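You operate a simulated robot arm through the tools that you are given. There is no shell and no other tool. Be economical: measure what you need, move in short steps, check, and stop when the job is done.

The job below is to be done with a simulated robot arm. You get a single attempt, and the scene is never put back.

JOB
Put things in order on the square table top. At the end: the yellow battery stands on top of the orange ink cartridge; the green bulb stands where the blue cassette stood; the pink battery stands on top of the black ink cartridge; the blue cassette stands on top of the clear stopper; whatever was shut is shut again. Leave all else as you found it, and nothing knocked over.

It is judged by the outcome, as a careful person would: the job done as asked, and still so three seconds after it is handed in. It fails if anything else is knocked over, pushed out of place, dropped, spilled or broken. Lids that push on must go on centred and level and be pressed home; caps that screw on are set level and turned clockwise until they are tight.

ROBOT AND FRAMES
A 6-joint arm with a two-finger parallel gripper, fixed in place. Base frame: the origin is at the foot of the arm, x ahead of it, y to its left, z up; the work surface is at about z = 0. Units: mm, rad, N and s.
With the tool pointing down near the work surface it reaches from about 140 to 580 mm from the base axis. Its first joint turns from -1.152 to 1.152 rad. Payload 2.1 kg.
Tool frame: the origin (TCP) lies between the finger pads and is the grasp point; the fingertips stand 30 mm ahead of it; z points along the fingers, y is the line along which they close. Largest opening 94 mm; finger width 28, thickness 10; the body of the gripper, 50 by 96 mm, starts 55 mm behind the TCP.
Orientation is told as [roll, pitch, yaw] about the base's x, y, z axes, in that order, counted from this pose: with the fingers straight down and closing along the base's y, the tool's x points along the base's -x, its y along +y and its z along -z.

CONTROLS
- The arm moves only by the tool jog_arm. Its argument "steps" is a list of rows, each a list of 3 entries, a list of its own where there are three numbers: the turn, a rotation vector about the tool's x, y, z in units of 120 degrees (1.0 is 120 degrees), then the shift along the tool's x, y, z in units of 100 mm (1.0 is 100 mm), then the gripper command, from -1 (shut) to 1 (fully open), values between in proportion. In form: [[[rx, ry, rz], [dx, dy, dz], jaw], ...]. A call has 1 to 20 rows; each row is the pose to reach, as a shift and turn from the pose commanded when the call began, along the tool's axes at that moment. A call with a number of a shift or a turn outside -1 to 1 is refused whole. A row lasts 0.2 s, in which the tool goes at most 50 mm and 0.15 rad; a call with a longer step from one row to the next is refused whole, and so is a gripper value outside its range. Where a pose cannot be reached the arm comes as near as it can. A force on the tool above 40 N (or 10 N above the force at the start of the call, whichever is more), or a blocked arm, ends the call early, and 0.2 s more pass. Each finger travels about 72 mm/s and halts on what it meets, pressing with about 44 N; the grip force reading is that of the motor and also rises with nothing between the fingers. The clock runs only during rows and for 0.2 s after the last one: add rows that repeat a pose to give the fingers time. The reply holds the time, the measured pose of the TCP, the force on the tool along the base axes, the opening and the grip force, in the units named above and with some noise, with the torque about the TCP (base axes, N m) and any sound that the robot's microphone picked up, and new pictures: "pictures" is both (left out), scene, wrist or none.
- Cameras (640 x 400 px; columns grow to the right, rows downward): "scene" is fixed at [46.4, -367.8, 481.1]; the picture's right is [0.83, -0.55, 0.00], its down [-0.33, -0.50, -0.80] and it looks along [0.44, 0.66, -0.60] (base axes); focal length 233 px, centre (320, 200). "wrist" rides on the gripper at [76, 14, -103] in the tool frame; the picture's right is [-0.18, 0.98, 0.00], its down [-0.75, -0.14, -0.64] and it looks along [-0.63, -0.12, 0.77] (tool axes); focal length 243 px, centre (320, 200). There is no depth. A picture from a camera that has moved, and an enlarged one, comes with that camera's place and axes in the base frame and with its lens.
- enlarge(camera, box): a new picture of the part [left, top, right, bottom] of that camera's present view, enlarged. The clock stands still meanwhile.
- finish_job(): hands the job in; it is judged then, once.

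Go step by step. Nothing tells you positions but the pictures and the camera data: compare them with the known pose of the tool, close in by small moves and look again before you grip or let go. The budget is 120 turns and 200 pictures, counting those below and the enlarged ones. Unless the task says otherwise, let go and move clear before handing in, and close with one line.

The tools are called after "Call:" by a JSON object that holds its "method" and its "body". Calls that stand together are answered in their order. jog_arm: Moves the arm, as the interface text tells. Its arguments: {"type":"object","properties":{"steps":{"type":"array"},"pictures":{"type":"string","enum":["both","scene","wrist","none"]}},"required":["steps"]} The other tools are called the same way: enlarge (camera, box) takes an enlarged picture of a part of a camera's view; finish_job () hands the job in.

At the start:

```text
time: 0.0
eef_pos: [303.6, -4.5, 310.1]
ee_rot: [-0.001, 0.0, 0.0]
force: [-0.5, -0.6, 0.4]
torque: [-0.03, 0.04, 0.01]
opening: 93.9
gripper_force: 0.0
```

scene: 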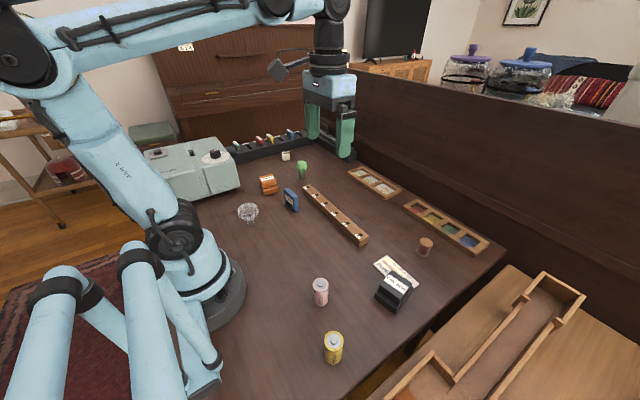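
wrist: 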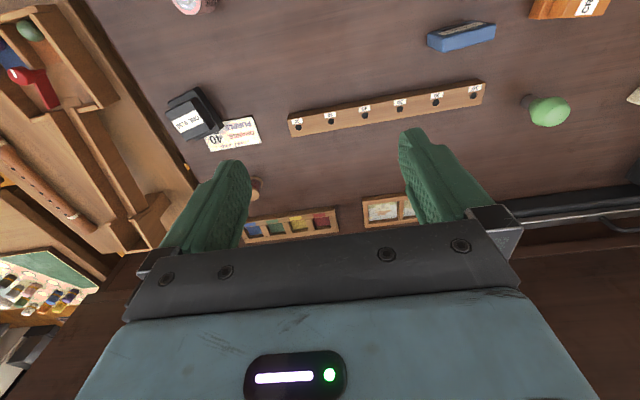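

I see the batteries, bulb, cassette, stopper and two cartridges on the table. I'll enlarge the views to locate them.

Call:
{"method": "enlarge", "body": {"camera": "scene", "box": [220, 130, 380, 230]}}

Call:
{"method": "enlarge", "body": {"camera": "scene", "box": [290, 230, 450, 380]}}

Call:
{"method": "enlarge", "body": {"camera": "wrist", "box": [400, 0, 640, 150]}}

```text
4.00 times, centred on (300, 180) of scene
camera zoom: at [46.4, -367.8, 481.1], right [0.83, -0.55, 0.0], down [-0.33, -0.5, -0.8], along [0.44, 0.66, -0.6], focal length 931 px, centre (400, 280)
```

zoom: 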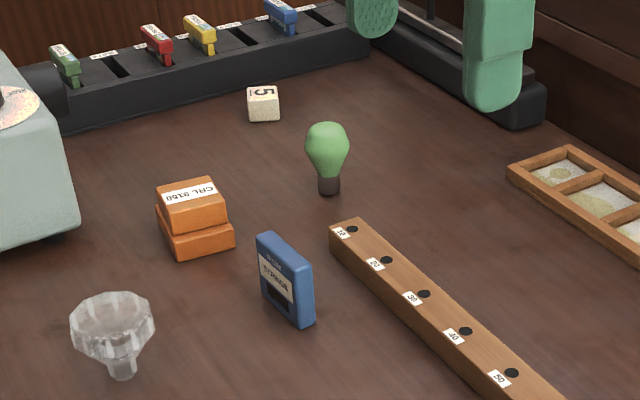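

```text
2.67 times, centred on (370, 305) of scene
camera zoom: at [46.4, -367.8, 481.1], right [0.83, -0.55, 0.0], down [-0.33, -0.5, -0.8], along [0.44, 0.66, -0.6], focal length 620 px, centre (187, -80)
```

zoom: 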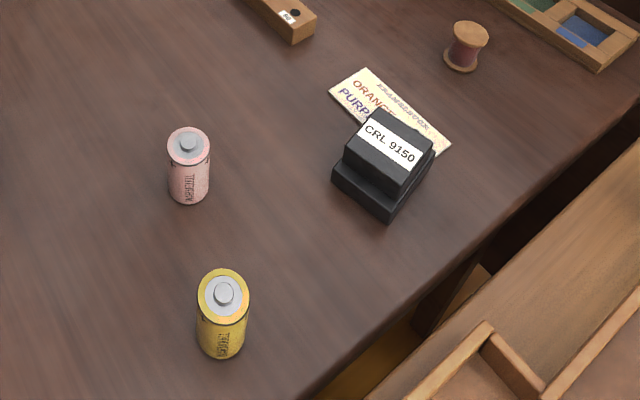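

```text
2.67 times, centred on (520, 75) of wrist
camera zoom: at [227.6, 7.4, 411.7], right [0.18, 0.98, 0.0], down [0.75, -0.14, 0.64], along [0.63, -0.12, -0.77], focal length 647 px, centre (-213, 533)
```

zoom: 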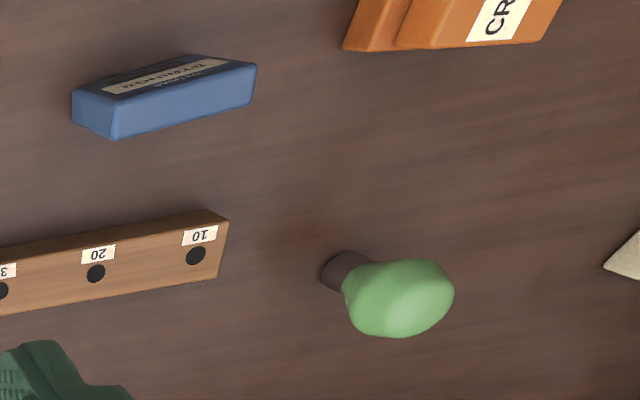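

Rough estimates: cassette ~(300,178), stopper ~(159,178), orange cartridge ~(282,321), bulb ~(420,320), pink ~(195,-147), yellow ~(153,-249), black ~(334,-230). I'll move toward the cassette and look.

Call:
{"method": "jog_arm", "body": {"steps": [[[0, 0, 0], [0.05, 0.45, 0.3], 1], [[0, 0, 0], [0.1, 0.85, 0.6], 1], [[0, 0, 0], [0.1, 1, 0.9], 1], [[0, 0, 0], [0.1, 1, 0.9], 1]], "pictures": "wrist"}}

```text
refused: row 1 steps farther than a row can; nothing moved
```

Row too long; I'll use smaller steps.

Call:
{"method": "jog_arm", "body": {"steps": [[[0, 0, 0], [0.03, 0.33, 0.3], 1], [[0, 0, 0], [0.06, 0.66, 0.6], 1], [[0, 0, 0], [0.1, 1, 0.9], 1], [[0, 0, 0], [0.1, 1, 0.9], 1]], "pictures": "wrist"}}

```text
time: 1.0
eef_pos: [294.2, 93.3, 222.5]
ee_rot: [0.001, 0.001, 0.0]
force: [0.9, 0.1, -0.8]
torque: [-0.02, 0.03, -0.02]
opening: 94.0
gripper_force: 0.0
camera wrist: at [218.0, 106.4, 322.8], right [0.18, 0.98, 0.0], down [0.75, -0.14, 0.64], along [0.63, -0.12, -0.77], focal length 243 px, centre (320, 200)
```

wrist: 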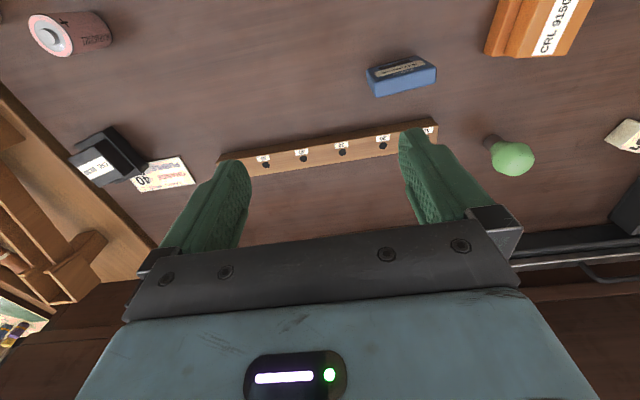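

Call:
{"method": "enlarge", "body": {"camera": "wrist", "box": [340, 30, 460, 120]}}

```text
4.44 times, centred on (400, 75) of wrist
camera zoom: at [218.0, 106.4, 322.8], right [0.18, 0.98, 0.0], down [0.75, -0.14, 0.64], along [0.63, -0.12, -0.77], focal length 1078 px, centre (-36, 756)
```

zoom: 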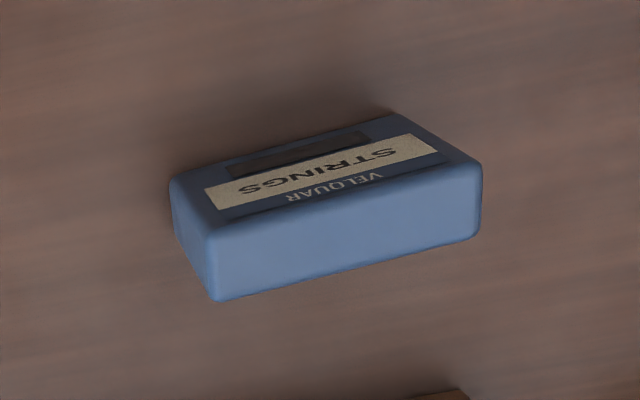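

The cassette is about 56×16×50 mm at (300,178), long axis nearly along y. I'll move above it and turn the fingers to close across its thickness.

Call:
{"method": "jog_arm", "body": {"steps": [[[0, 0, 0.065], [-0.006, 0.085, 0.08], 1], [[0, 0, 0.13], [-0.012, 0.17, 0.16], 1], [[0, 0, 0.195], [-0.018, 0.255, 0.24], 1], [[0, 0, 0.26], [-0.024, 0.34, 0.32], 1], [[0, 0, 0.325], [-0.03, 0.425, 0.4], 1], [[0, 0, 0.39], [-0.036, 0.51, 0.48], 1], [[0, 0, 0.455], [-0.042, 0.595, 0.56], 1], [[0, 0, 0.52], [-0.048, 0.68, 0.64], 1], [[0, 0, 0.585], [-0.054, 0.765, 0.72], 1], [[0, 0, 0.65], [-0.06, 0.85, 0.8], 1], [[0, 0, 0.717], [-0.06, 0.85, 0.8], 1], [[0, 0, 0.717], [-0.06, 0.85, 0.8], 1]]}}

```text
time: 3.6
eef_pos: [299.8, 178.7, 140.4]
ee_rot: [-0.002, 0.0, -1.505]
force: [-0.1, -0.7, 0.3]
torque: [0.0, -0.02, 0.01]
opening: 94.1
gripper_force: 0.0
camera wrist: at [309.4, 255.2, 242.2], right [0.99, -0.12, 0.0], down [-0.09, -0.76, 0.64], along [-0.08, -0.64, -0.77], focal length 243 px, centre (320, 200)
```

scene: 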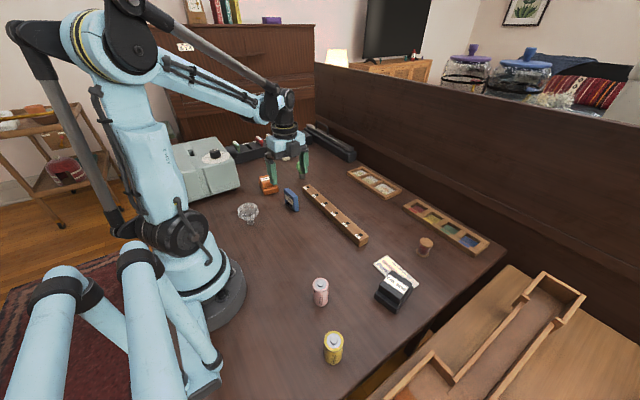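
wrist: 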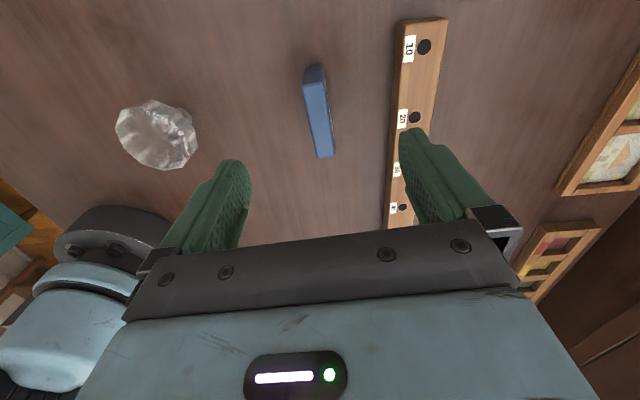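

Call:
{"method": "enlarge", "body": {"camera": "wrist", "box": [240, 40, 464, 180]}}

Call:
{"method": "enlarge", "body": {"camera": "wrist", "box": [96, 80, 224, 180]}}

Call:
{"method": "enlarge", "body": {"camera": "scene", "box": [228, 160, 328, 230]}}

```text
2.86 times, centred on (352, 110) of wrist
camera zoom: at [309.4, 255.2, 242.2], right [0.99, -0.12, 0.0], down [-0.09, -0.76, 0.64], along [-0.08, -0.64, -0.77], focal length 693 px, centre (229, 457)
```

zoom: 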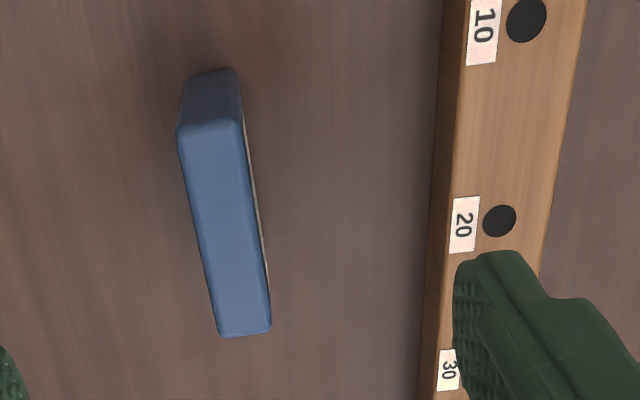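

```text
4.00 times, centred on (160, 130) of wrist
camera zoom: at [309.4, 255.2, 242.2], right [0.99, -0.12, 0.0], down [-0.09, -0.76, 0.64], along [-0.08, -0.64, -0.77], focal length 970 px, centre (960, 480)
```

zoom: 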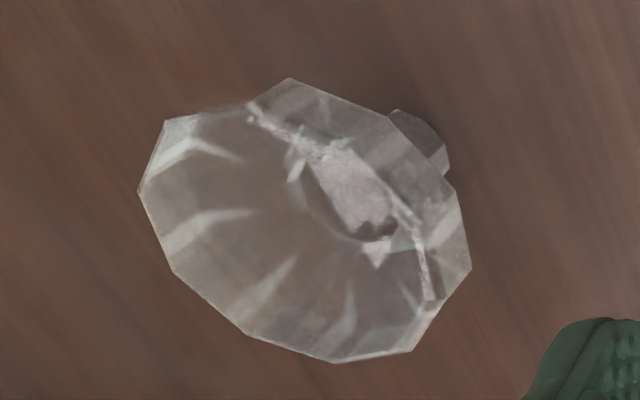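

```text
5.71 times, centred on (278, 195) of scene
camera zoom: at [46.4, -367.8, 481.1], right [0.83, -0.55, 0.0], down [-0.33, -0.5, -0.8], along [0.44, 0.66, -0.6], focal length 1330 px, centre (560, 229)
```

zoom: 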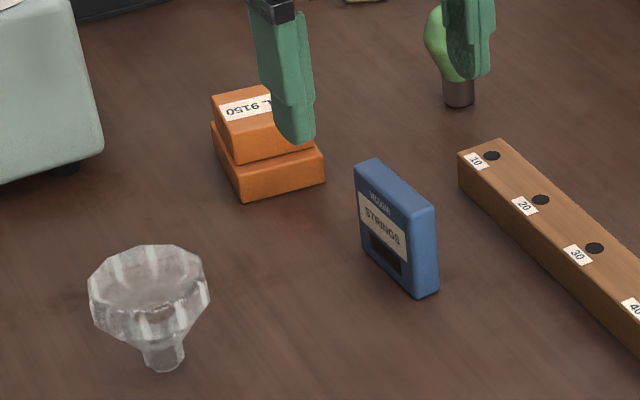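

Cassette centre ≈ (299.5,176), top ≈50 mm. Descend with a narrowed jaw, and check before closing.

Call:
{"method": "jog_arm", "body": {"steps": [[[0, 0, 0], [-0.028, -0.006, 0.2], 0.3], [[0, 0, 0], [-0.028, -0.006, 0.4], 0.3], [[0, 0, 0], [-0.028, -0.006, 0.6], 0.3], [[0, 0, 0], [-0.028, -0.006, 0.7], 0.3], [[0, 0, 0], [-0.028, -0.006, 0.7], 0.3]]}}

```text
time: 4.8
eef_pos: [300.2, 175.9, 71.3]
ee_rot: [0.001, 0.0, -1.502]
force: [0.2, 0.5, 0.6]
torque: [0.02, 0.02, -0.03]
opening: 61.0
gripper_force: 0.1
camera wrist: at [308.8, 252.3, 172.0], right [0.99, -0.12, 0.0], down [-0.09, -0.76, 0.64], along [-0.07, -0.64, -0.77], focal length 243 px, centre (320, 200)
```

scene: 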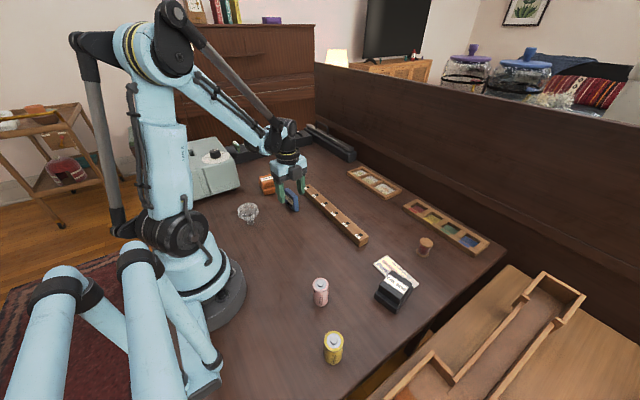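
wrist: 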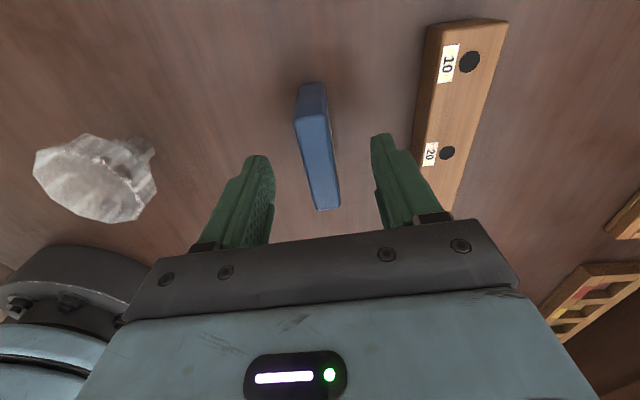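

Aligned well; descend and grip.

Call:
{"method": "jog_arm", "body": {"steps": [[[0, 0, 0], [0, 0, 0.16], 0.3], [[0, 0, 0], [0, 0, 0.31], 0.3], [[0, 0, 0], [0, 0, 0.31], 0.3], [[0, 0, 0], [0, 0, 0.31], -0.4], [[0, 0, 0], [0, 0, 0.31], -0.8], [[0, 0, 0], [0, 0, 0.31], -1], [[0, 0, 0], [0, 0, 0.31], -1]]}}

```text
time: 6.4
eef_pos: [299.4, 174.4, 39.2]
ee_rot: [0.001, 0.0, -1.503]
force: [0.5, 1.1, 0.3]
torque: [0.0, 0.01, -0.01]
opening: 20.5
gripper_force: 43.9
camera wrist: at [309.1, 251.3, 140.7], right [0.99, -0.12, 0.0], down [-0.09, -0.76, 0.64], along [-0.07, -0.64, -0.77], focal length 243 px, centre (320, 200)
```

scene: 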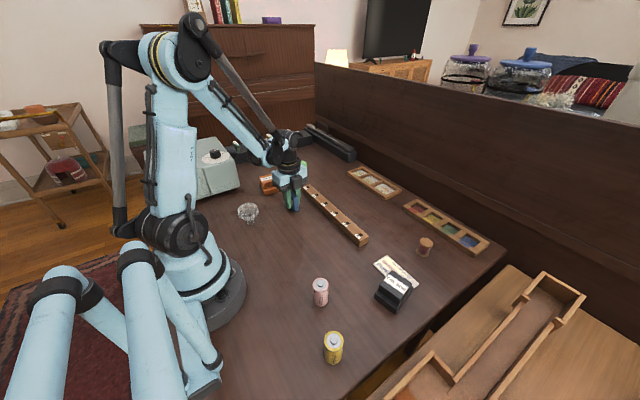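
wrist: 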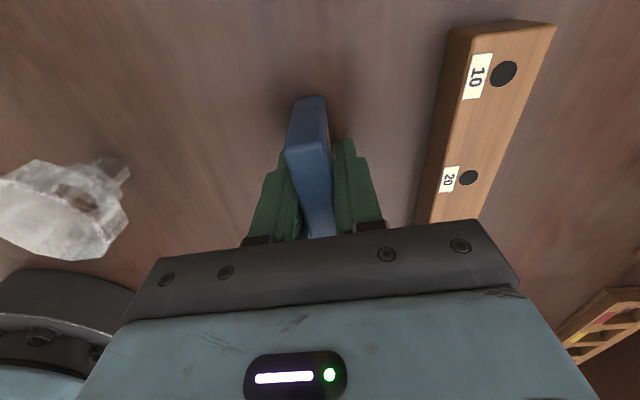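

Gripped. Lift and carry toward the stopper at ≈(161,180), head top ≈53 mm.

Call:
{"method": "jog_arm", "body": {"steps": [[[0, 0, 0], [0, 0, -0.2], -1], [[0, 0, 0], [0, 0, -0.5], -1], [[0, 0, 0], [0, 0, -0.85], -1], [[0, 0, 0], [0, -0.25, -1], -1], [[0, 0, 0], [0, -0.6, -1], -1], [[0, 0, 0], [0, -0.9, -1], -1], [[0, 0, 0], [0, -1, -1], -1], [[0, 0, 0], [0, -1, -1], -1]]}}

```text
time: 8.2
eef_pos: [198.9, 169.5, 138.3]
ee_rot: [-0.001, 0.0, -1.503]
force: [0.0, -0.5, -1.1]
torque: [-0.03, -0.01, 0.0]
opening: 20.7
gripper_force: 44.0
camera wrist: at [208.1, 244.8, 239.4], right [0.99, -0.12, 0.0], down [-0.09, -0.76, 0.64], along [-0.07, -0.64, -0.77], focal length 243 px, centre (320, 200)
```

scene: 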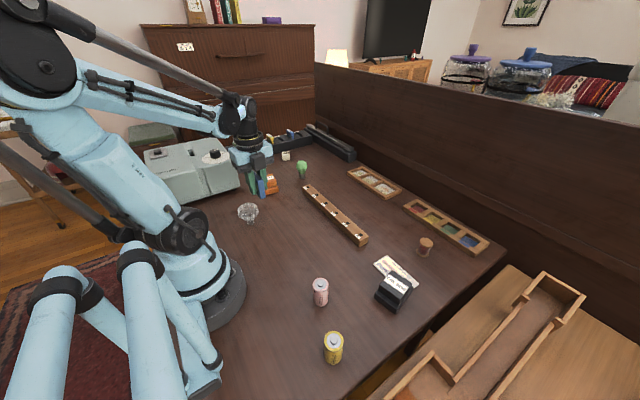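
wrist: 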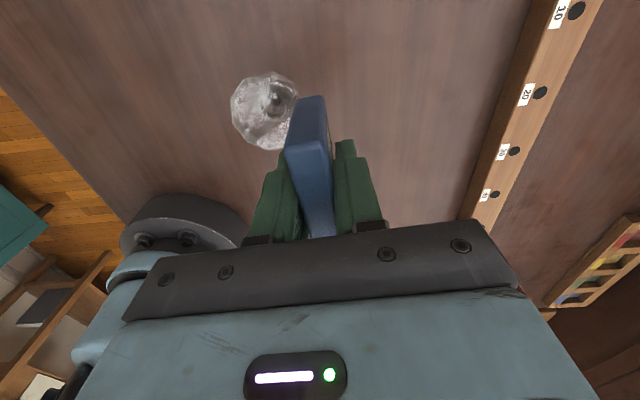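

Call:
{"method": "enlarge", "body": {"camera": "wrist", "box": [210, 60, 370, 160]}}

Call:
{"method": "enlarge", "body": {"camera": "scene", "box": [220, 160, 300, 230]}}

```text
4.00 times, centred on (290, 110) of wrist
camera zoom: at [208.1, 244.8, 239.4], right [0.99, -0.12, 0.0], down [-0.09, -0.76, 0.64], along [-0.07, -0.64, -0.77], focal length 970 px, centre (440, 560)
```

zoom: 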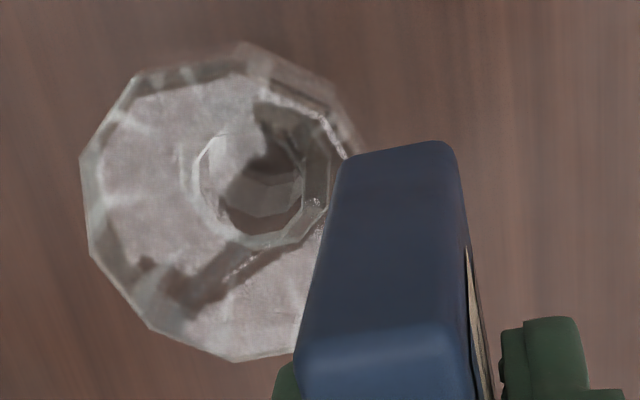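

```text
5.71 times, centred on (260, 195) of scene
camera zoom: at [46.4, -367.8, 481.1], right [0.83, -0.55, 0.0], down [-0.33, -0.5, -0.8], along [0.44, 0.66, -0.6], focal length 1330 px, centre (663, 229)
```

zoom: 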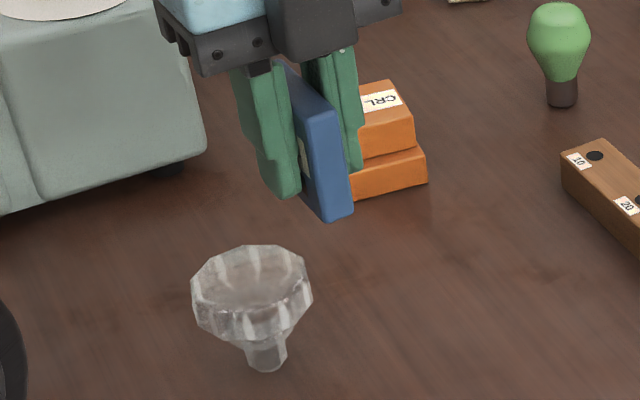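

Call:
{"method": "jog_arm", "body": {"steps": [[[0, 0, 0], [0.07, -0.19, 0], -1], [[0, 0, 0], [0.141, -0.375, 0], -1], [[0, 0, 0], [0.141, -0.375, 0.2], -1], [[0, 0, 0], [0.141, -0.375, 0.32], -1], [[0, 0, 0], [0.141, -0.375, 0.32], -1]]}}

```text
time: 9.4
eef_pos: [160.3, 180.8, 106.6]
ee_rot: [0.001, 0.0, -1.501]
force: [-0.7, -0.2, 0.1]
torque: [0.03, -0.02, 0.01]
opening: 20.6
gripper_force: 44.3
camera wrist: at [169.4, 256.4, 208.4], right [0.99, -0.12, 0.0], down [-0.09, -0.76, 0.64], along [-0.07, -0.64, -0.77], focal length 243 px, centre (320, 200)
```

scene: 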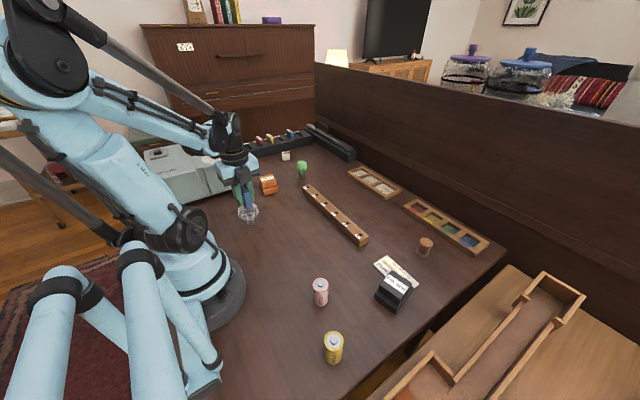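
wrist: 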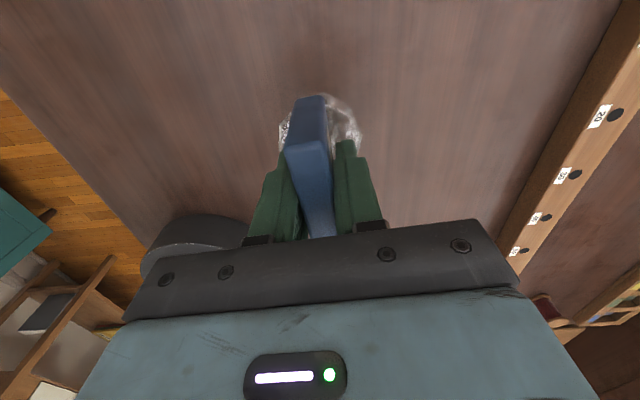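

Call:
{"method": "enlarge", "body": {"camera": "scene", "box": [215, 160, 285, 230]}}

Call:
{"method": "enlarge", "body": {"camera": "wrist", "box": [250, 70, 390, 250]}}

```text
5.71 times, centred on (250, 195) of scene
camera zoom: at [46.4, -367.8, 481.1], right [0.83, -0.55, 0.0], down [-0.33, -0.5, -0.8], along [0.44, 0.66, -0.6], focal length 1330 px, centre (720, 229)
```

zoom: 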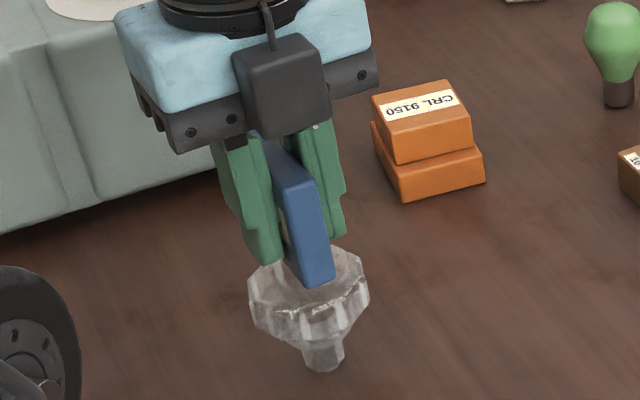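

```text
2.22 times, centred on (320, 160) of wrist
camera zoom: at [169.4, 256.4, 208.4], right [0.99, -0.12, 0.0], down [-0.09, -0.76, 0.64], along [-0.07, -0.64, -0.77], focal length 539 px, centre (320, 289)
```

zoom: 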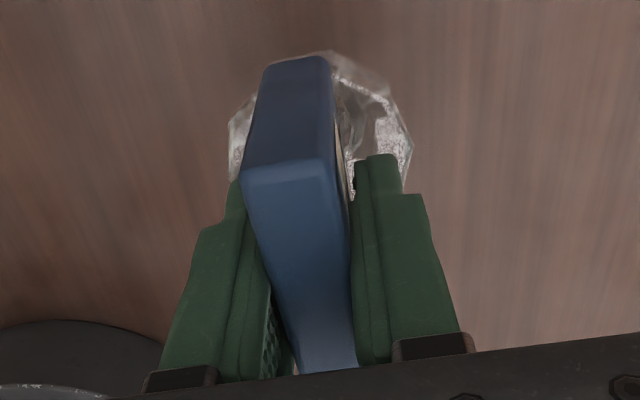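

Aligned over the stopper. Lower gently until contact.

Call:
{"method": "jog_arm", "body": {"steps": [[[0, 0, 0], [0, 0, 0.05], -1], [[0, 0, 0], [0, 0, 0.09], -1], [[0, 0, 0], [0, 0, 0.11], -1], [[0, 0, 0], [0, 0, 0.11], -1]], "pictures": "none"}}

Call:
{"method": "enlarge", "body": {"camera": "scene", "box": [225, 180, 275, 230]}}

```text
time: 10.4
eef_pos: [161.4, 181.1, 97.4]
ee_rot: [0.0, 0.001, -1.503]
force: [0.0, -0.6, 18.4]
torque: [-0.06, 0.06, -0.01]
opening: 20.5
gripper_force: 43.7
```

```text
8.00 times, centred on (250, 205) of scene
camera zoom: at [46.4, -367.8, 481.1], right [0.83, -0.55, 0.0], down [-0.33, -0.5, -0.8], along [0.44, 0.67, -0.6], focal length 1862 px, centre (880, 160)
```

zoom: 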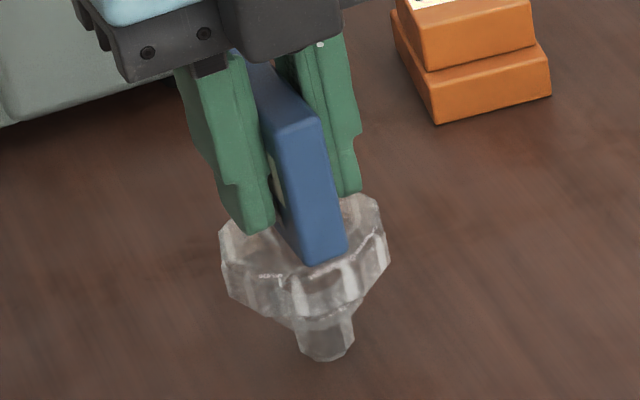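

Contact with centred load. Ease off slightly, open, and retract.

Call:
{"method": "jog_arm", "body": {"steps": [[[0, 0, 0], [0, 0, -0.015], -1], [[0, 0, 0], [0, 0, -0.015], -1], [[0, 0, 0], [0, 0, -0.015], -0.4], [[0, 0, 0], [0, 0, -0.015], -0.1], [[0, 0, 0], [0, 0, -0.015], -0.1]]}}

```text
time: 11.6
eef_pos: [160.6, 180.4, 98.3]
ee_rot: [-0.001, 0.001, -1.501]
force: [-0.3, 0.0, -0.2]
torque: [0.02, 0.01, -0.02]
opening: 42.4
gripper_force: 0.2
camera wrist: at [169.7, 256.6, 199.0], right [0.99, -0.12, 0.0], down [-0.09, -0.76, 0.64], along [-0.07, -0.64, -0.77], focal length 243 px, centre (320, 200)
```

scene: 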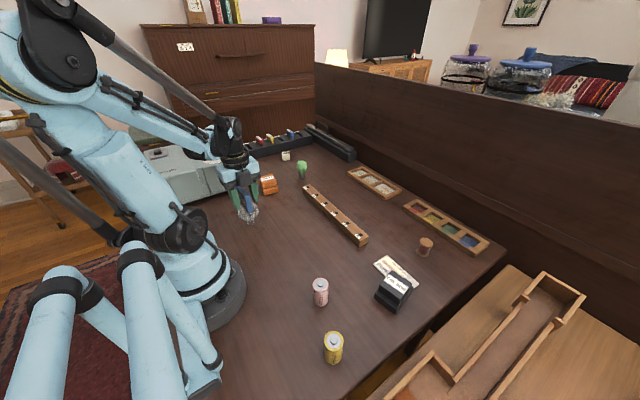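
wrist: 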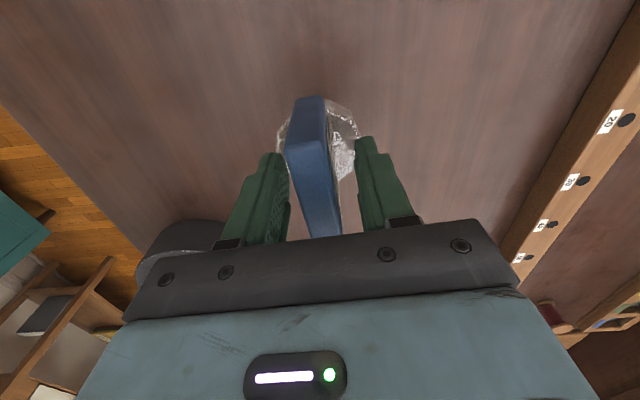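

Call:
{"method": "jog_arm", "body": {"steps": [[[0, 0, 0], [0, 0, -0.1], 0], [[0, 0, 0], [0, 0, -0.4], 0], [[0, 0, 0], [0, 0, -0.8], 0.2], [[0, 0, -0.065], [0.05, 0.1, -0.8], 0.2], [[0, 0, -0.13], [0.1, 0.2, -0.8], 0.2], [[0, 0, -0.195], [0.15, 0.3, -0.8], 0.2], [[0, 0, -0.26], [0.2, 0.4, -0.8], 0.2], [[0, 0, -0.325], [0.25, 0.5, -0.8], 0.2], [[0, 0, -0.39], [0.3, 0.6, -0.8], 0.2], [[0, 0, -0.455], [0.35, 0.7, -0.8], 0.2], [[0, 0, -0.52], [0.4, 0.8, -0.8], 0.2], [[0, 0, -0.585], [0.5, 0.9, -0.8], 0.2], [[0, 0, -0.65], [0.6, 1, -0.8], 0.2], [[0, 0, -0.717], [0.7, 1, -0.8], 0.2]]}}

Call:
{"method": "enlarge", "body": {"camera": "scene", "box": [220, 170, 290, 230]}}

```text
time: 14.6
eef_pos: [256.0, 257.4, 177.8]
ee_rot: [0.001, -0.001, 0.001]
force: [-0.5, -1.1, 0.0]
torque: [0.0, 0.01, 0.02]
opening: 56.4
gripper_force: 0.1
camera wrist: at [179.4, 270.4, 279.5], right [0.18, 0.98, 0.0], down [0.75, -0.14, 0.64], along [0.63, -0.12, -0.77], focal length 243 px, centre (320, 200)
```

scene: 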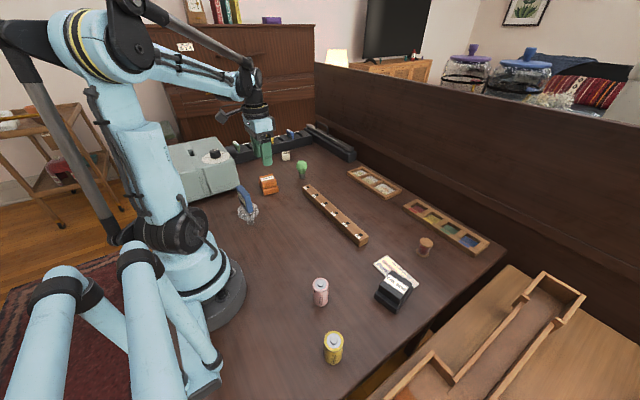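
wrist: 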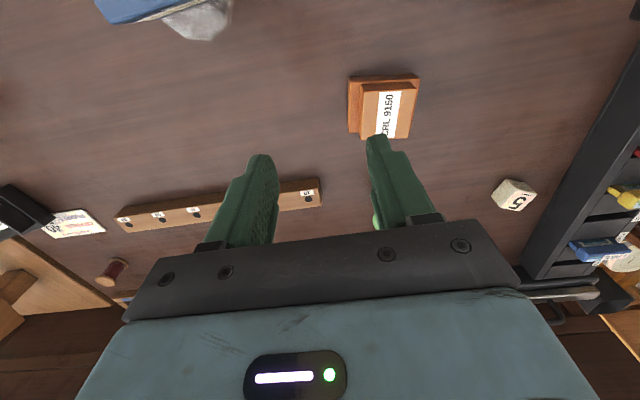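

```text
6.67 times, centred on (255, 200) of scene
camera zoom: at [46.4, -367.8, 481.1], right [0.83, -0.55, 0.0], down [-0.33, -0.5, -0.8], along [0.44, 0.66, -0.6], focal length 1551 px, centre (753, 200)
```

zoom: 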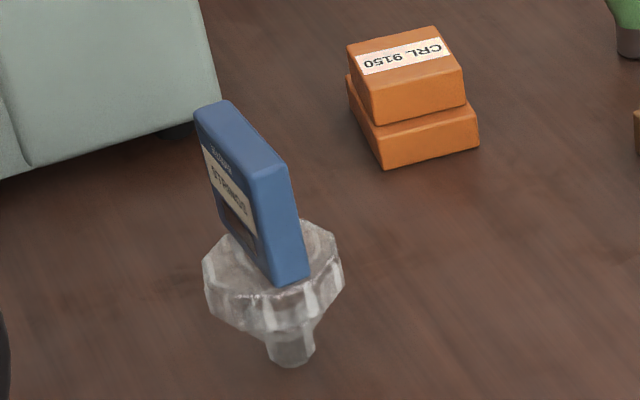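

The cassette stands on the stopper. I'll measure the orange cartridge's top now, while it's in view.

Call:
{"method": "enlarge", "body": {"camera": "wrist", "box": [330, 60, 450, 150]}}

Call:
{"method": "jog_arm", "body": {"steps": [[[0, 0, 0], [-0.3, 0.1, 0], 0.2], [[0, 0, 0], [-0.6, 0.2, 0], 0.2], [[0, 0, 0], [-0.95, 0.3, 0], 0.2], [[0, 0, 0], [-0.95, 0.3, 0], 0.2]], "pictures": "wrist"}}

```text
4.44 times, centred on (390, 105) of wrist
camera zoom: at [179.4, 270.4, 279.5], right [0.18, 0.98, 0.0], down [0.75, -0.14, 0.64], along [0.63, -0.12, -0.77], focal length 1078 px, centre (9, 622)
```

zoom: 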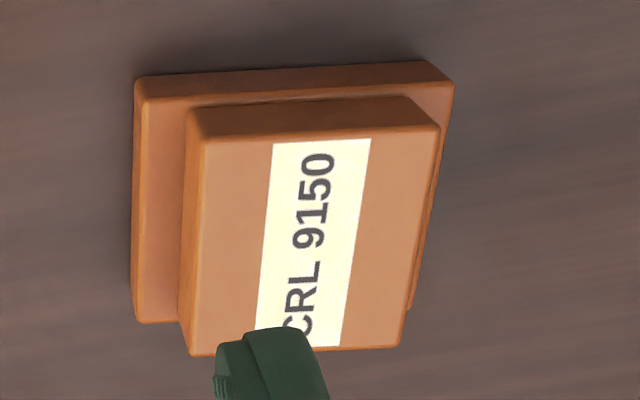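

```text
time: 15.6
eef_pos: [349.8, 287.5, 177.5]
ee_rot: [0.0, 0.001, -0.001]
force: [0.5, -0.3, 1.3]
torque: [0.0, 0.02, 0.02]
opening: 56.2
gripper_force: 0.1
camera wrist: at [273.9, 300.8, 279.9], right [0.18, 0.98, 0.0], down [0.75, -0.14, 0.64], along [0.63, -0.12, -0.77], focal length 243 px, centre (320, 200)
```

wrist: 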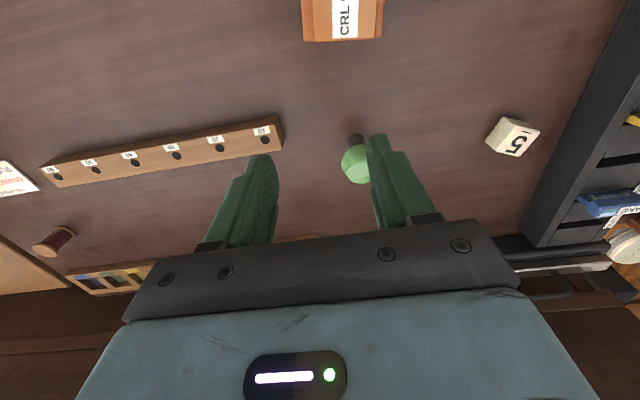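

Cassette stands well. Orange top ≈(281,322,~40). Now over the bulb at ≈(417,319).

Call:
{"method": "jog_arm", "body": {"steps": [[[0, 0, 0], [-0.3, 0.15, 0], 0.6], [[0, 0, 0], [-0.66, 0.315, 0], 0.6], [[0, 0, 0], [-0.66, 0.315, 0.35], 0.6], [[0, 0, 0], [-0.66, 0.315, 0.5], 0.6], [[0, 0, 0], [-0.66, 0.315, 0.5], 0.6]]}}

```text
time: 16.8
eef_pos: [416.4, 319.2, 129.4]
ee_rot: [0.0, -0.001, 0.0]
force: [0.4, -0.4, -0.3]
torque: [-0.01, -0.01, 0.04]
opening: 75.3
gripper_force: 0.1
camera wrist: at [339.8, 333.1, 230.9], right [0.18, 0.98, 0.0], down [0.75, -0.14, 0.64], along [0.63, -0.12, -0.77], focal length 243 px, centre (320, 200)
```

scene: 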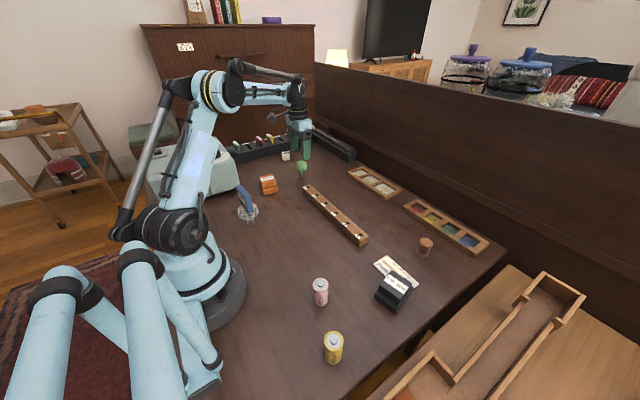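
wrist: 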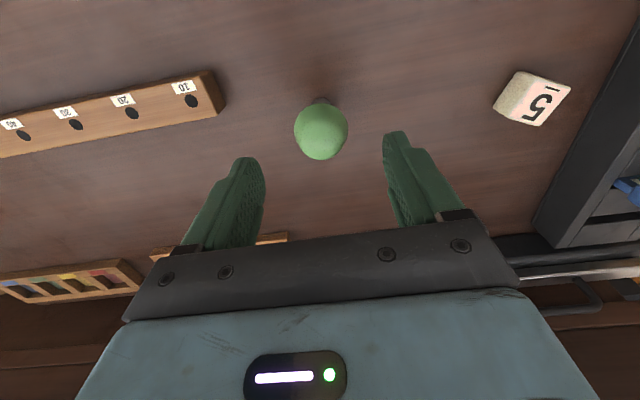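

Call:
{"method": "enlarge", "body": {"camera": "scene", "box": [280, 140, 330, 190]}}

```text
8.00 times, centred on (305, 165) of scene
camera zoom: at [46.4, -367.8, 481.1], right [0.83, -0.55, 0.0], down [-0.33, -0.5, -0.8], along [0.44, 0.66, -0.6], focal length 1862 px, centre (440, 480)
```

zoom: 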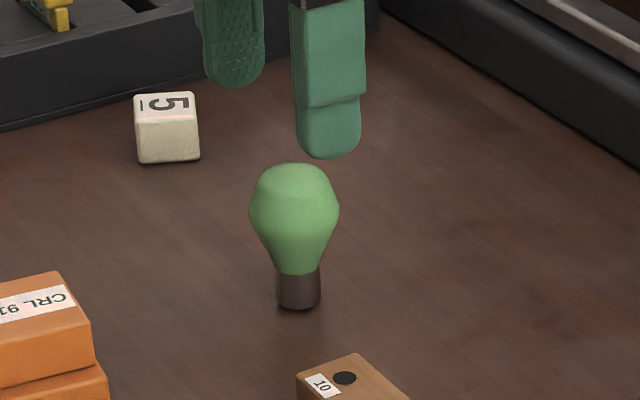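

Bulb is centred; its widest part is at z≈50. Descend and grip.

Call:
{"method": "jog_arm", "body": {"steps": [[[0, 0, 0], [-0.015, 0, 0.3], 0.6], [[0, 0, 0], [-0.015, 0, 0.55], 0.6], [[0, 0, 0], [-0.015, 0, 0.75], 0.6], [[0, 0, 0], [-0.015, 0, 0.81], 0.6], [[0, 0, 0], [-0.015, 0, 0.81], 0.6]]}}

```text
time: 18.0
eef_pos: [418.2, 319.7, 48.8]
ee_rot: [0.001, 0.0, 0.0]
force: [0.0, 1.0, 0.5]
torque: [-0.01, 0.03, 0.0]
opening: 75.2
gripper_force: 0.1
camera wrist: at [341.9, 333.3, 148.1], right [0.18, 0.98, 0.0], down [0.75, -0.14, 0.64], along [0.63, -0.12, -0.77], focal length 243 px, centre (320, 200)
```

scene: 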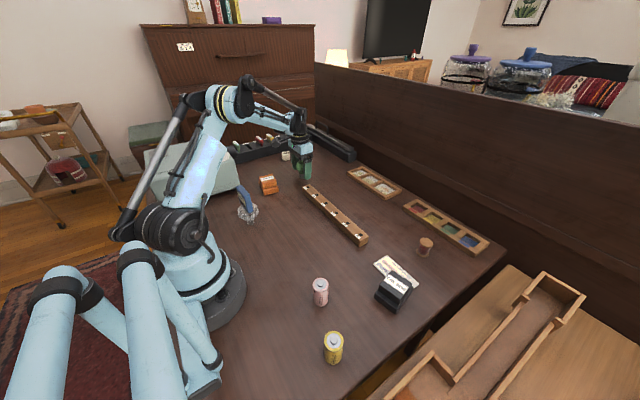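
wrist: 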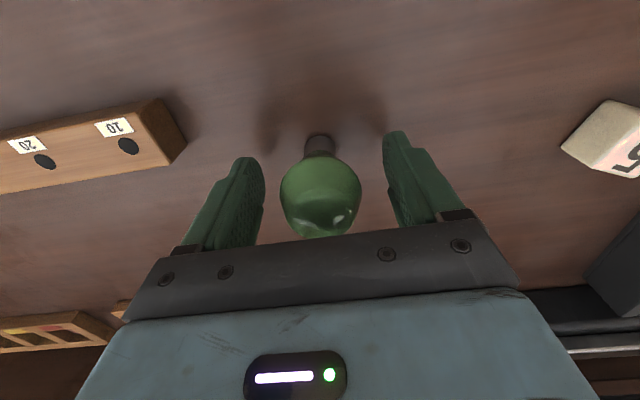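

Call:
{"method": "jog_arm", "body": {"steps": [[[0, 0, 0], [0, 0, 0], 0.2], [[0, 0, 0], [0, 0, 0], -0.1], [[0, 0, 0], [0, 0, 0], -0.4], [[0, 0, 0], [0, 0, 0], -0.6], [[0, 0, 0], [0, 0, 0], -1], [[0, 0, 0], [0, 0, 0], -1], [[0, 0, 0], [0, 0, -0.1], -1], [[0, 0, 0], [0, 0, -0.3], -1], [[0, 0, 0], [0, 0, -0.3], -1]]}}

```text
time: 20.0
eef_pos: [418.9, 318.6, 77.6]
ee_rot: [0.002, 0.001, -0.001]
force: [-0.6, -0.5, -0.7]
torque: [0.01, 0.01, -0.01]
opening: 43.4
gripper_force: 44.3
camera wrist: at [342.8, 331.8, 179.4], right [0.18, 0.98, 0.0], down [0.75, -0.14, 0.64], along [0.63, -0.12, -0.77], focal length 243 px, centre (320, 200)
```

scene: 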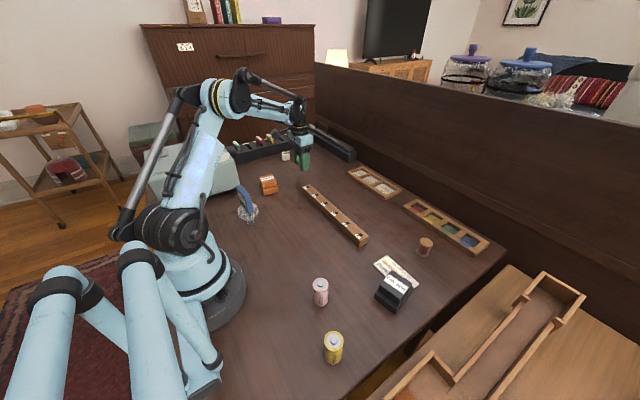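
wrist: 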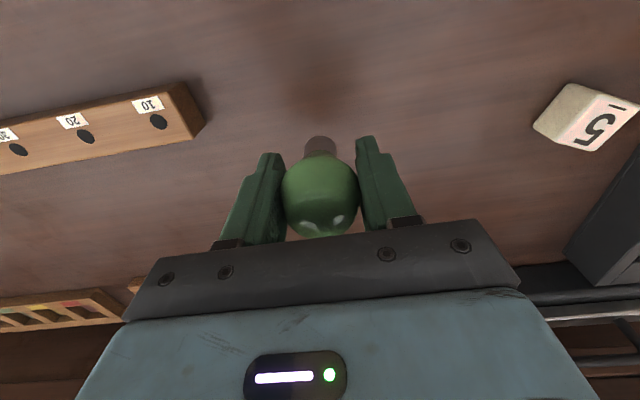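

Call:
{"method": "jog_arm", "body": {"steps": [[[0, 0, 0], [0, 0, -0.3], -1], [[0, 0, 0], [0, 0, -0.6], -1], [[0, 0, 0], [0.2, -0.2, -0.7], -1], [[0, 0, 0], [0.45, -0.45, -0.7], -1], [[0, 0, 0], [0.7, -0.7, -0.7], -1], [[0, 0, 0], [0.9, -0.9, -0.7], -1], [[0, 0, 0], [1, -1, -0.7], -1], [[0, 0, 0], [1, -1, -0.7], -1]], "pictures": "none"}}

Call:
{"method": "jog_arm", "body": {"steps": [[[0, 0, 0], [0.1, -0.2, 0], -1], [[0, 0, 0], [0.19, -0.43, 0], -1], [[0, 0, 0], [0.19, -0.43, 0.3], -1], [[0, 0, 0], [0.19, -0.43, 0.6], -1], [[0, 0, 0], [0.19, -0.43, 0.8], -1], [[0, 0, 0], [0.19, -0.43, 0.8], -1]]}}

```text
time: 21.8
eef_pos: [317.2, 219.0, 147.9]
ee_rot: [-0.002, 0.0, 0.001]
force: [0.4, -0.2, 0.2]
torque: [-0.04, 0.0, 0.05]
opening: 43.8
gripper_force: 44.2
```

```text
time: 23.2
eef_pos: [301.1, 175.4, 65.5]
ee_rot: [0.0, 0.0, 0.001]
force: [-0.2, -0.7, -0.3]
torque: [-0.01, -0.05, -0.03]
opening: 43.8
gripper_force: 44.0
camera wrist: at [224.9, 188.0, 166.6], right [0.18, 0.98, 0.0], down [0.75, -0.14, 0.64], along [0.63, -0.12, -0.77], focal length 243 px, centre (320, 200)
```

scene: 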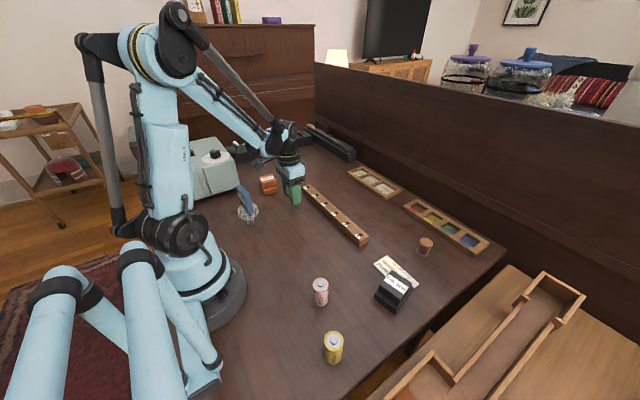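
wrist: 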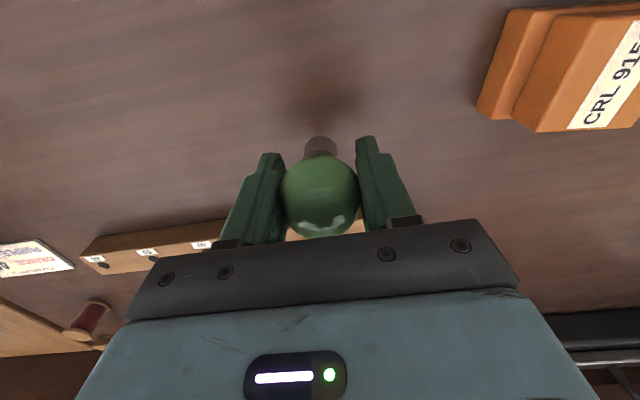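

Call:
{"method": "jog_arm", "body": {"steps": [[[0, 0, 0], [0.012, 0, 0.08], -1], [[0, 0, 0], [0.012, 0, 0.14], -1], [[0, 0, 0], [0.012, 0, 0.16], -1], [[0, 0, 0], [0.012, 0, 0.165], -1], [[0, 0, 0], [0.012, 0, 0.165], -1]], "pictures": "none"}}

Call:
{"method": "enlarge", "body": {"camera": "scene", "box": [265, 160, 325, 220]}}

```text
time: 24.4
eef_pos: [299.1, 175.7, 49.6]
ee_rot: [-0.001, 0.001, 0.0]
force: [0.1, -0.3, 0.1]
torque: [0.03, 0.01, 0.01]
opening: 43.5
gripper_force: 44.2
```

```text
6.67 times, centred on (295, 190) of scene
camera zoom: at [46.4, -367.8, 481.1], right [0.83, -0.55, 0.0], down [-0.33, -0.5, -0.8], along [0.44, 0.66, -0.6], focal length 1551 px, centre (487, 267)
```

zoom: 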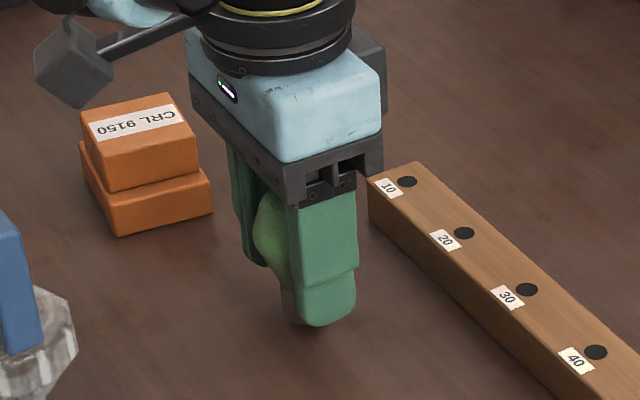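

Call:
{"method": "jog_arm", "body": {"steps": [[[0, 0, 0], [0, 0, 0.008], -1], [[0, 0, 0], [0, 0, 0.015], -1], [[0, 0, 0], [0, 0, 0.015], -1]], "pictures": "none"}}

```text
time: 25.2
eef_pos: [299.1, 175.8, 48.2]
ee_rot: [0.001, -0.001, 0.001]
force: [0.0, 0.2, -0.2]
torque: [0.01, 0.01, 0.0]
opening: 43.6
gripper_force: 44.2
```

Call:
{"method": "jog_arm", "body": {"steps": [[[0, 0, 0], [0, 0, 0.01], -1], [[0, 0, 0], [0, 0, 0.01], -1]], "pictures": "none"}}

```text
time: 25.8
eef_pos: [298.3, 177.2, 47.4]
ee_rot: [0.001, 0.0, -0.001]
force: [0.1, 0.4, -0.7]
torque: [-0.01, -0.04, 0.02]
opening: 43.7
gripper_force: 44.0
```

Call:
{"method": "jog_arm", "body": {"steps": [[[0, 0, 0], [0, 0, 0.01], -1], [[0, 0, 0], [0, 0, 0.015], -1], [[0, 0, 0], [0, 0, 0.015], -1]], "pictures": "wrist"}}

```text
time: 26.6
eef_pos: [298.5, 176.5, 46.8]
ee_rot: [0.0, -0.003, 0.0]
force: [0.7, -1.1, 20.5]
torque: [-0.04, -0.09, 0.0]
opening: 43.7
gripper_force: 44.1
camera wrist: at [222.2, 189.3, 147.8], right [0.18, 0.98, 0.0], down [0.75, -0.14, 0.64], along [0.63, -0.12, -0.77], focal length 243 px, centre (320, 200)
```

wrist: 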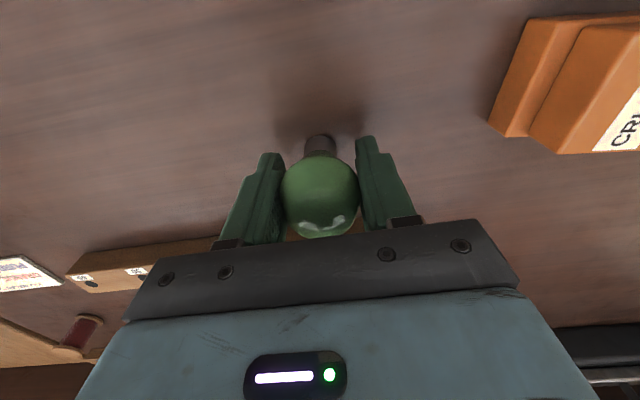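

In contact; ease off, open, and rise.

Call:
{"method": "jog_arm", "body": {"steps": [[[0, 0, 0], [0, 0, -0.012], -1], [[0, 0, 0], [0, 0, -0.012], -1], [[0, 0, 0], [0, 0, -0.012], 0.1], [[0, 0, 0], [0, 0, -0.012], 0.4], [[0, 0, 0], [0, 0, -0.012], 0.6], [[0, 0, 0], [0, 0, -0.012], 0.6], [[0, 0, 0], [0, 0, -0.3], 0.6], [[0, 0, 0], [0, 0, -0.7], 0.6], [[0, 0, 0], [0, 0, -1], 0.6], [[0, 0, 0], [0, 0, -1], 0.6]]}}

```text
time: 28.8
eef_pos: [298.8, 176.6, 146.2]
ee_rot: [-0.001, 0.002, 0.0]
force: [0.7, 0.3, -0.3]
torque: [0.0, -0.01, 0.0]
opening: 75.2
gripper_force: 0.1
camera wrist: at [222.2, 188.9, 248.3], right [0.18, 0.98, 0.0], down [0.75, -0.14, 0.64], along [0.63, -0.12, -0.77], focal length 243 px, centre (320, 200)
```

scene: 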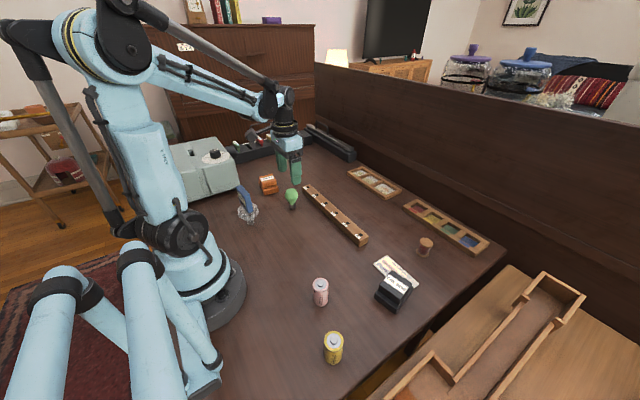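
wrist: 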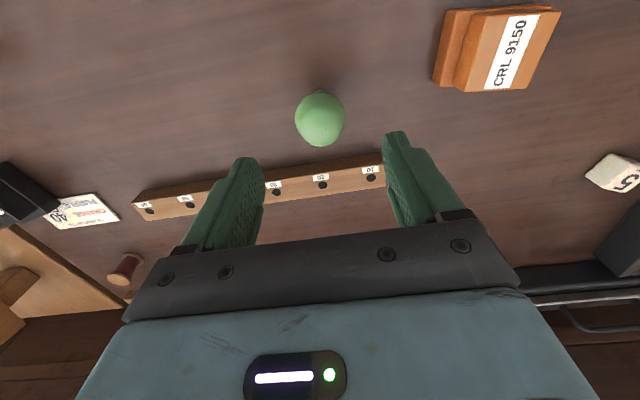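

Bulb stands where the cassette was. Now travel to the pink battery (≈195,-147).

Call:
{"method": "jog_arm", "body": {"steps": [[[0, 0, 0], [0.0, -0.2, -0.35], 0.6], [[0, 0, 0], [0.2, -0.6, -0.45], 0.6], [[0, 0, 0], [0.3, -1, -0.45], 0.6]], "pictures": "none"}}

Call:
{"method": "jog_arm", "body": {"steps": [[[0, 0, 0], [0.1, -0.4, 0], 0.6], [[0, 0, 0], [0.2, -0.8, 0], 0.6], [[0, 0, 0], [0.3, -1, 0], 0.6]], "pictures": "none"}}

Call:
{"method": "jog_arm", "body": {"steps": [[[0, 0, 0], [0.1, -0.4, 0], 0.6], [[0, 0, 0], [0.2, -0.8, 0], 0.6], [[0, 0, 0], [0.3, -1, 0], 0.6], [[0, 0, 0], [0.3, -1, 0], 0.6]], "pictures": "wrist"}}

```text
time: 29.6
eef_pos: [268.7, 75.2, 191.4]
ee_rot: [0.001, 0.0, -0.001]
force: [-0.5, -0.1, 0.8]
torque: [0.0, 0.0, 0.01]
opening: 75.2
gripper_force: 0.0
```

```text
time: 30.4
eef_pos: [237.2, -23.1, 190.6]
ee_rot: [0.001, 0.0, 0.0]
force: [-0.2, 0.3, 0.1]
torque: [0.0, -0.02, -0.03]
opening: 75.2
gripper_force: 0.0
```

```text
time: 31.4
eef_pos: [208.4, -124.2, 192.0]
ee_rot: [0.001, 0.001, 0.0]
force: [0.3, -0.9, 0.1]
torque: [0.03, 0.0, 0.0]
opening: 75.2
gripper_force: 0.0
camera wrist: at [132.4, -111.4, 292.9], right [0.18, 0.98, 0.0], down [0.75, -0.14, 0.64], along [0.63, -0.12, -0.77], focal length 243 px, centre (320, 200)
```

wrist: 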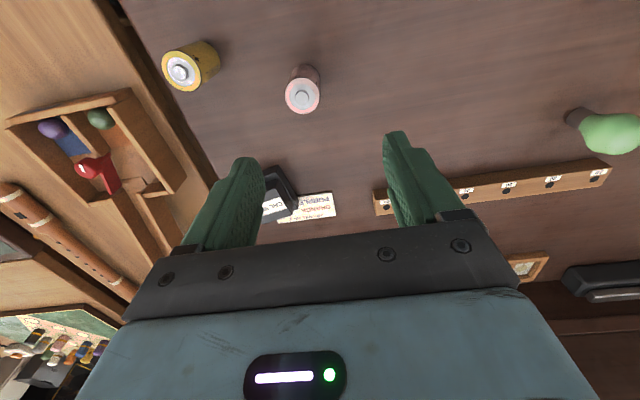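

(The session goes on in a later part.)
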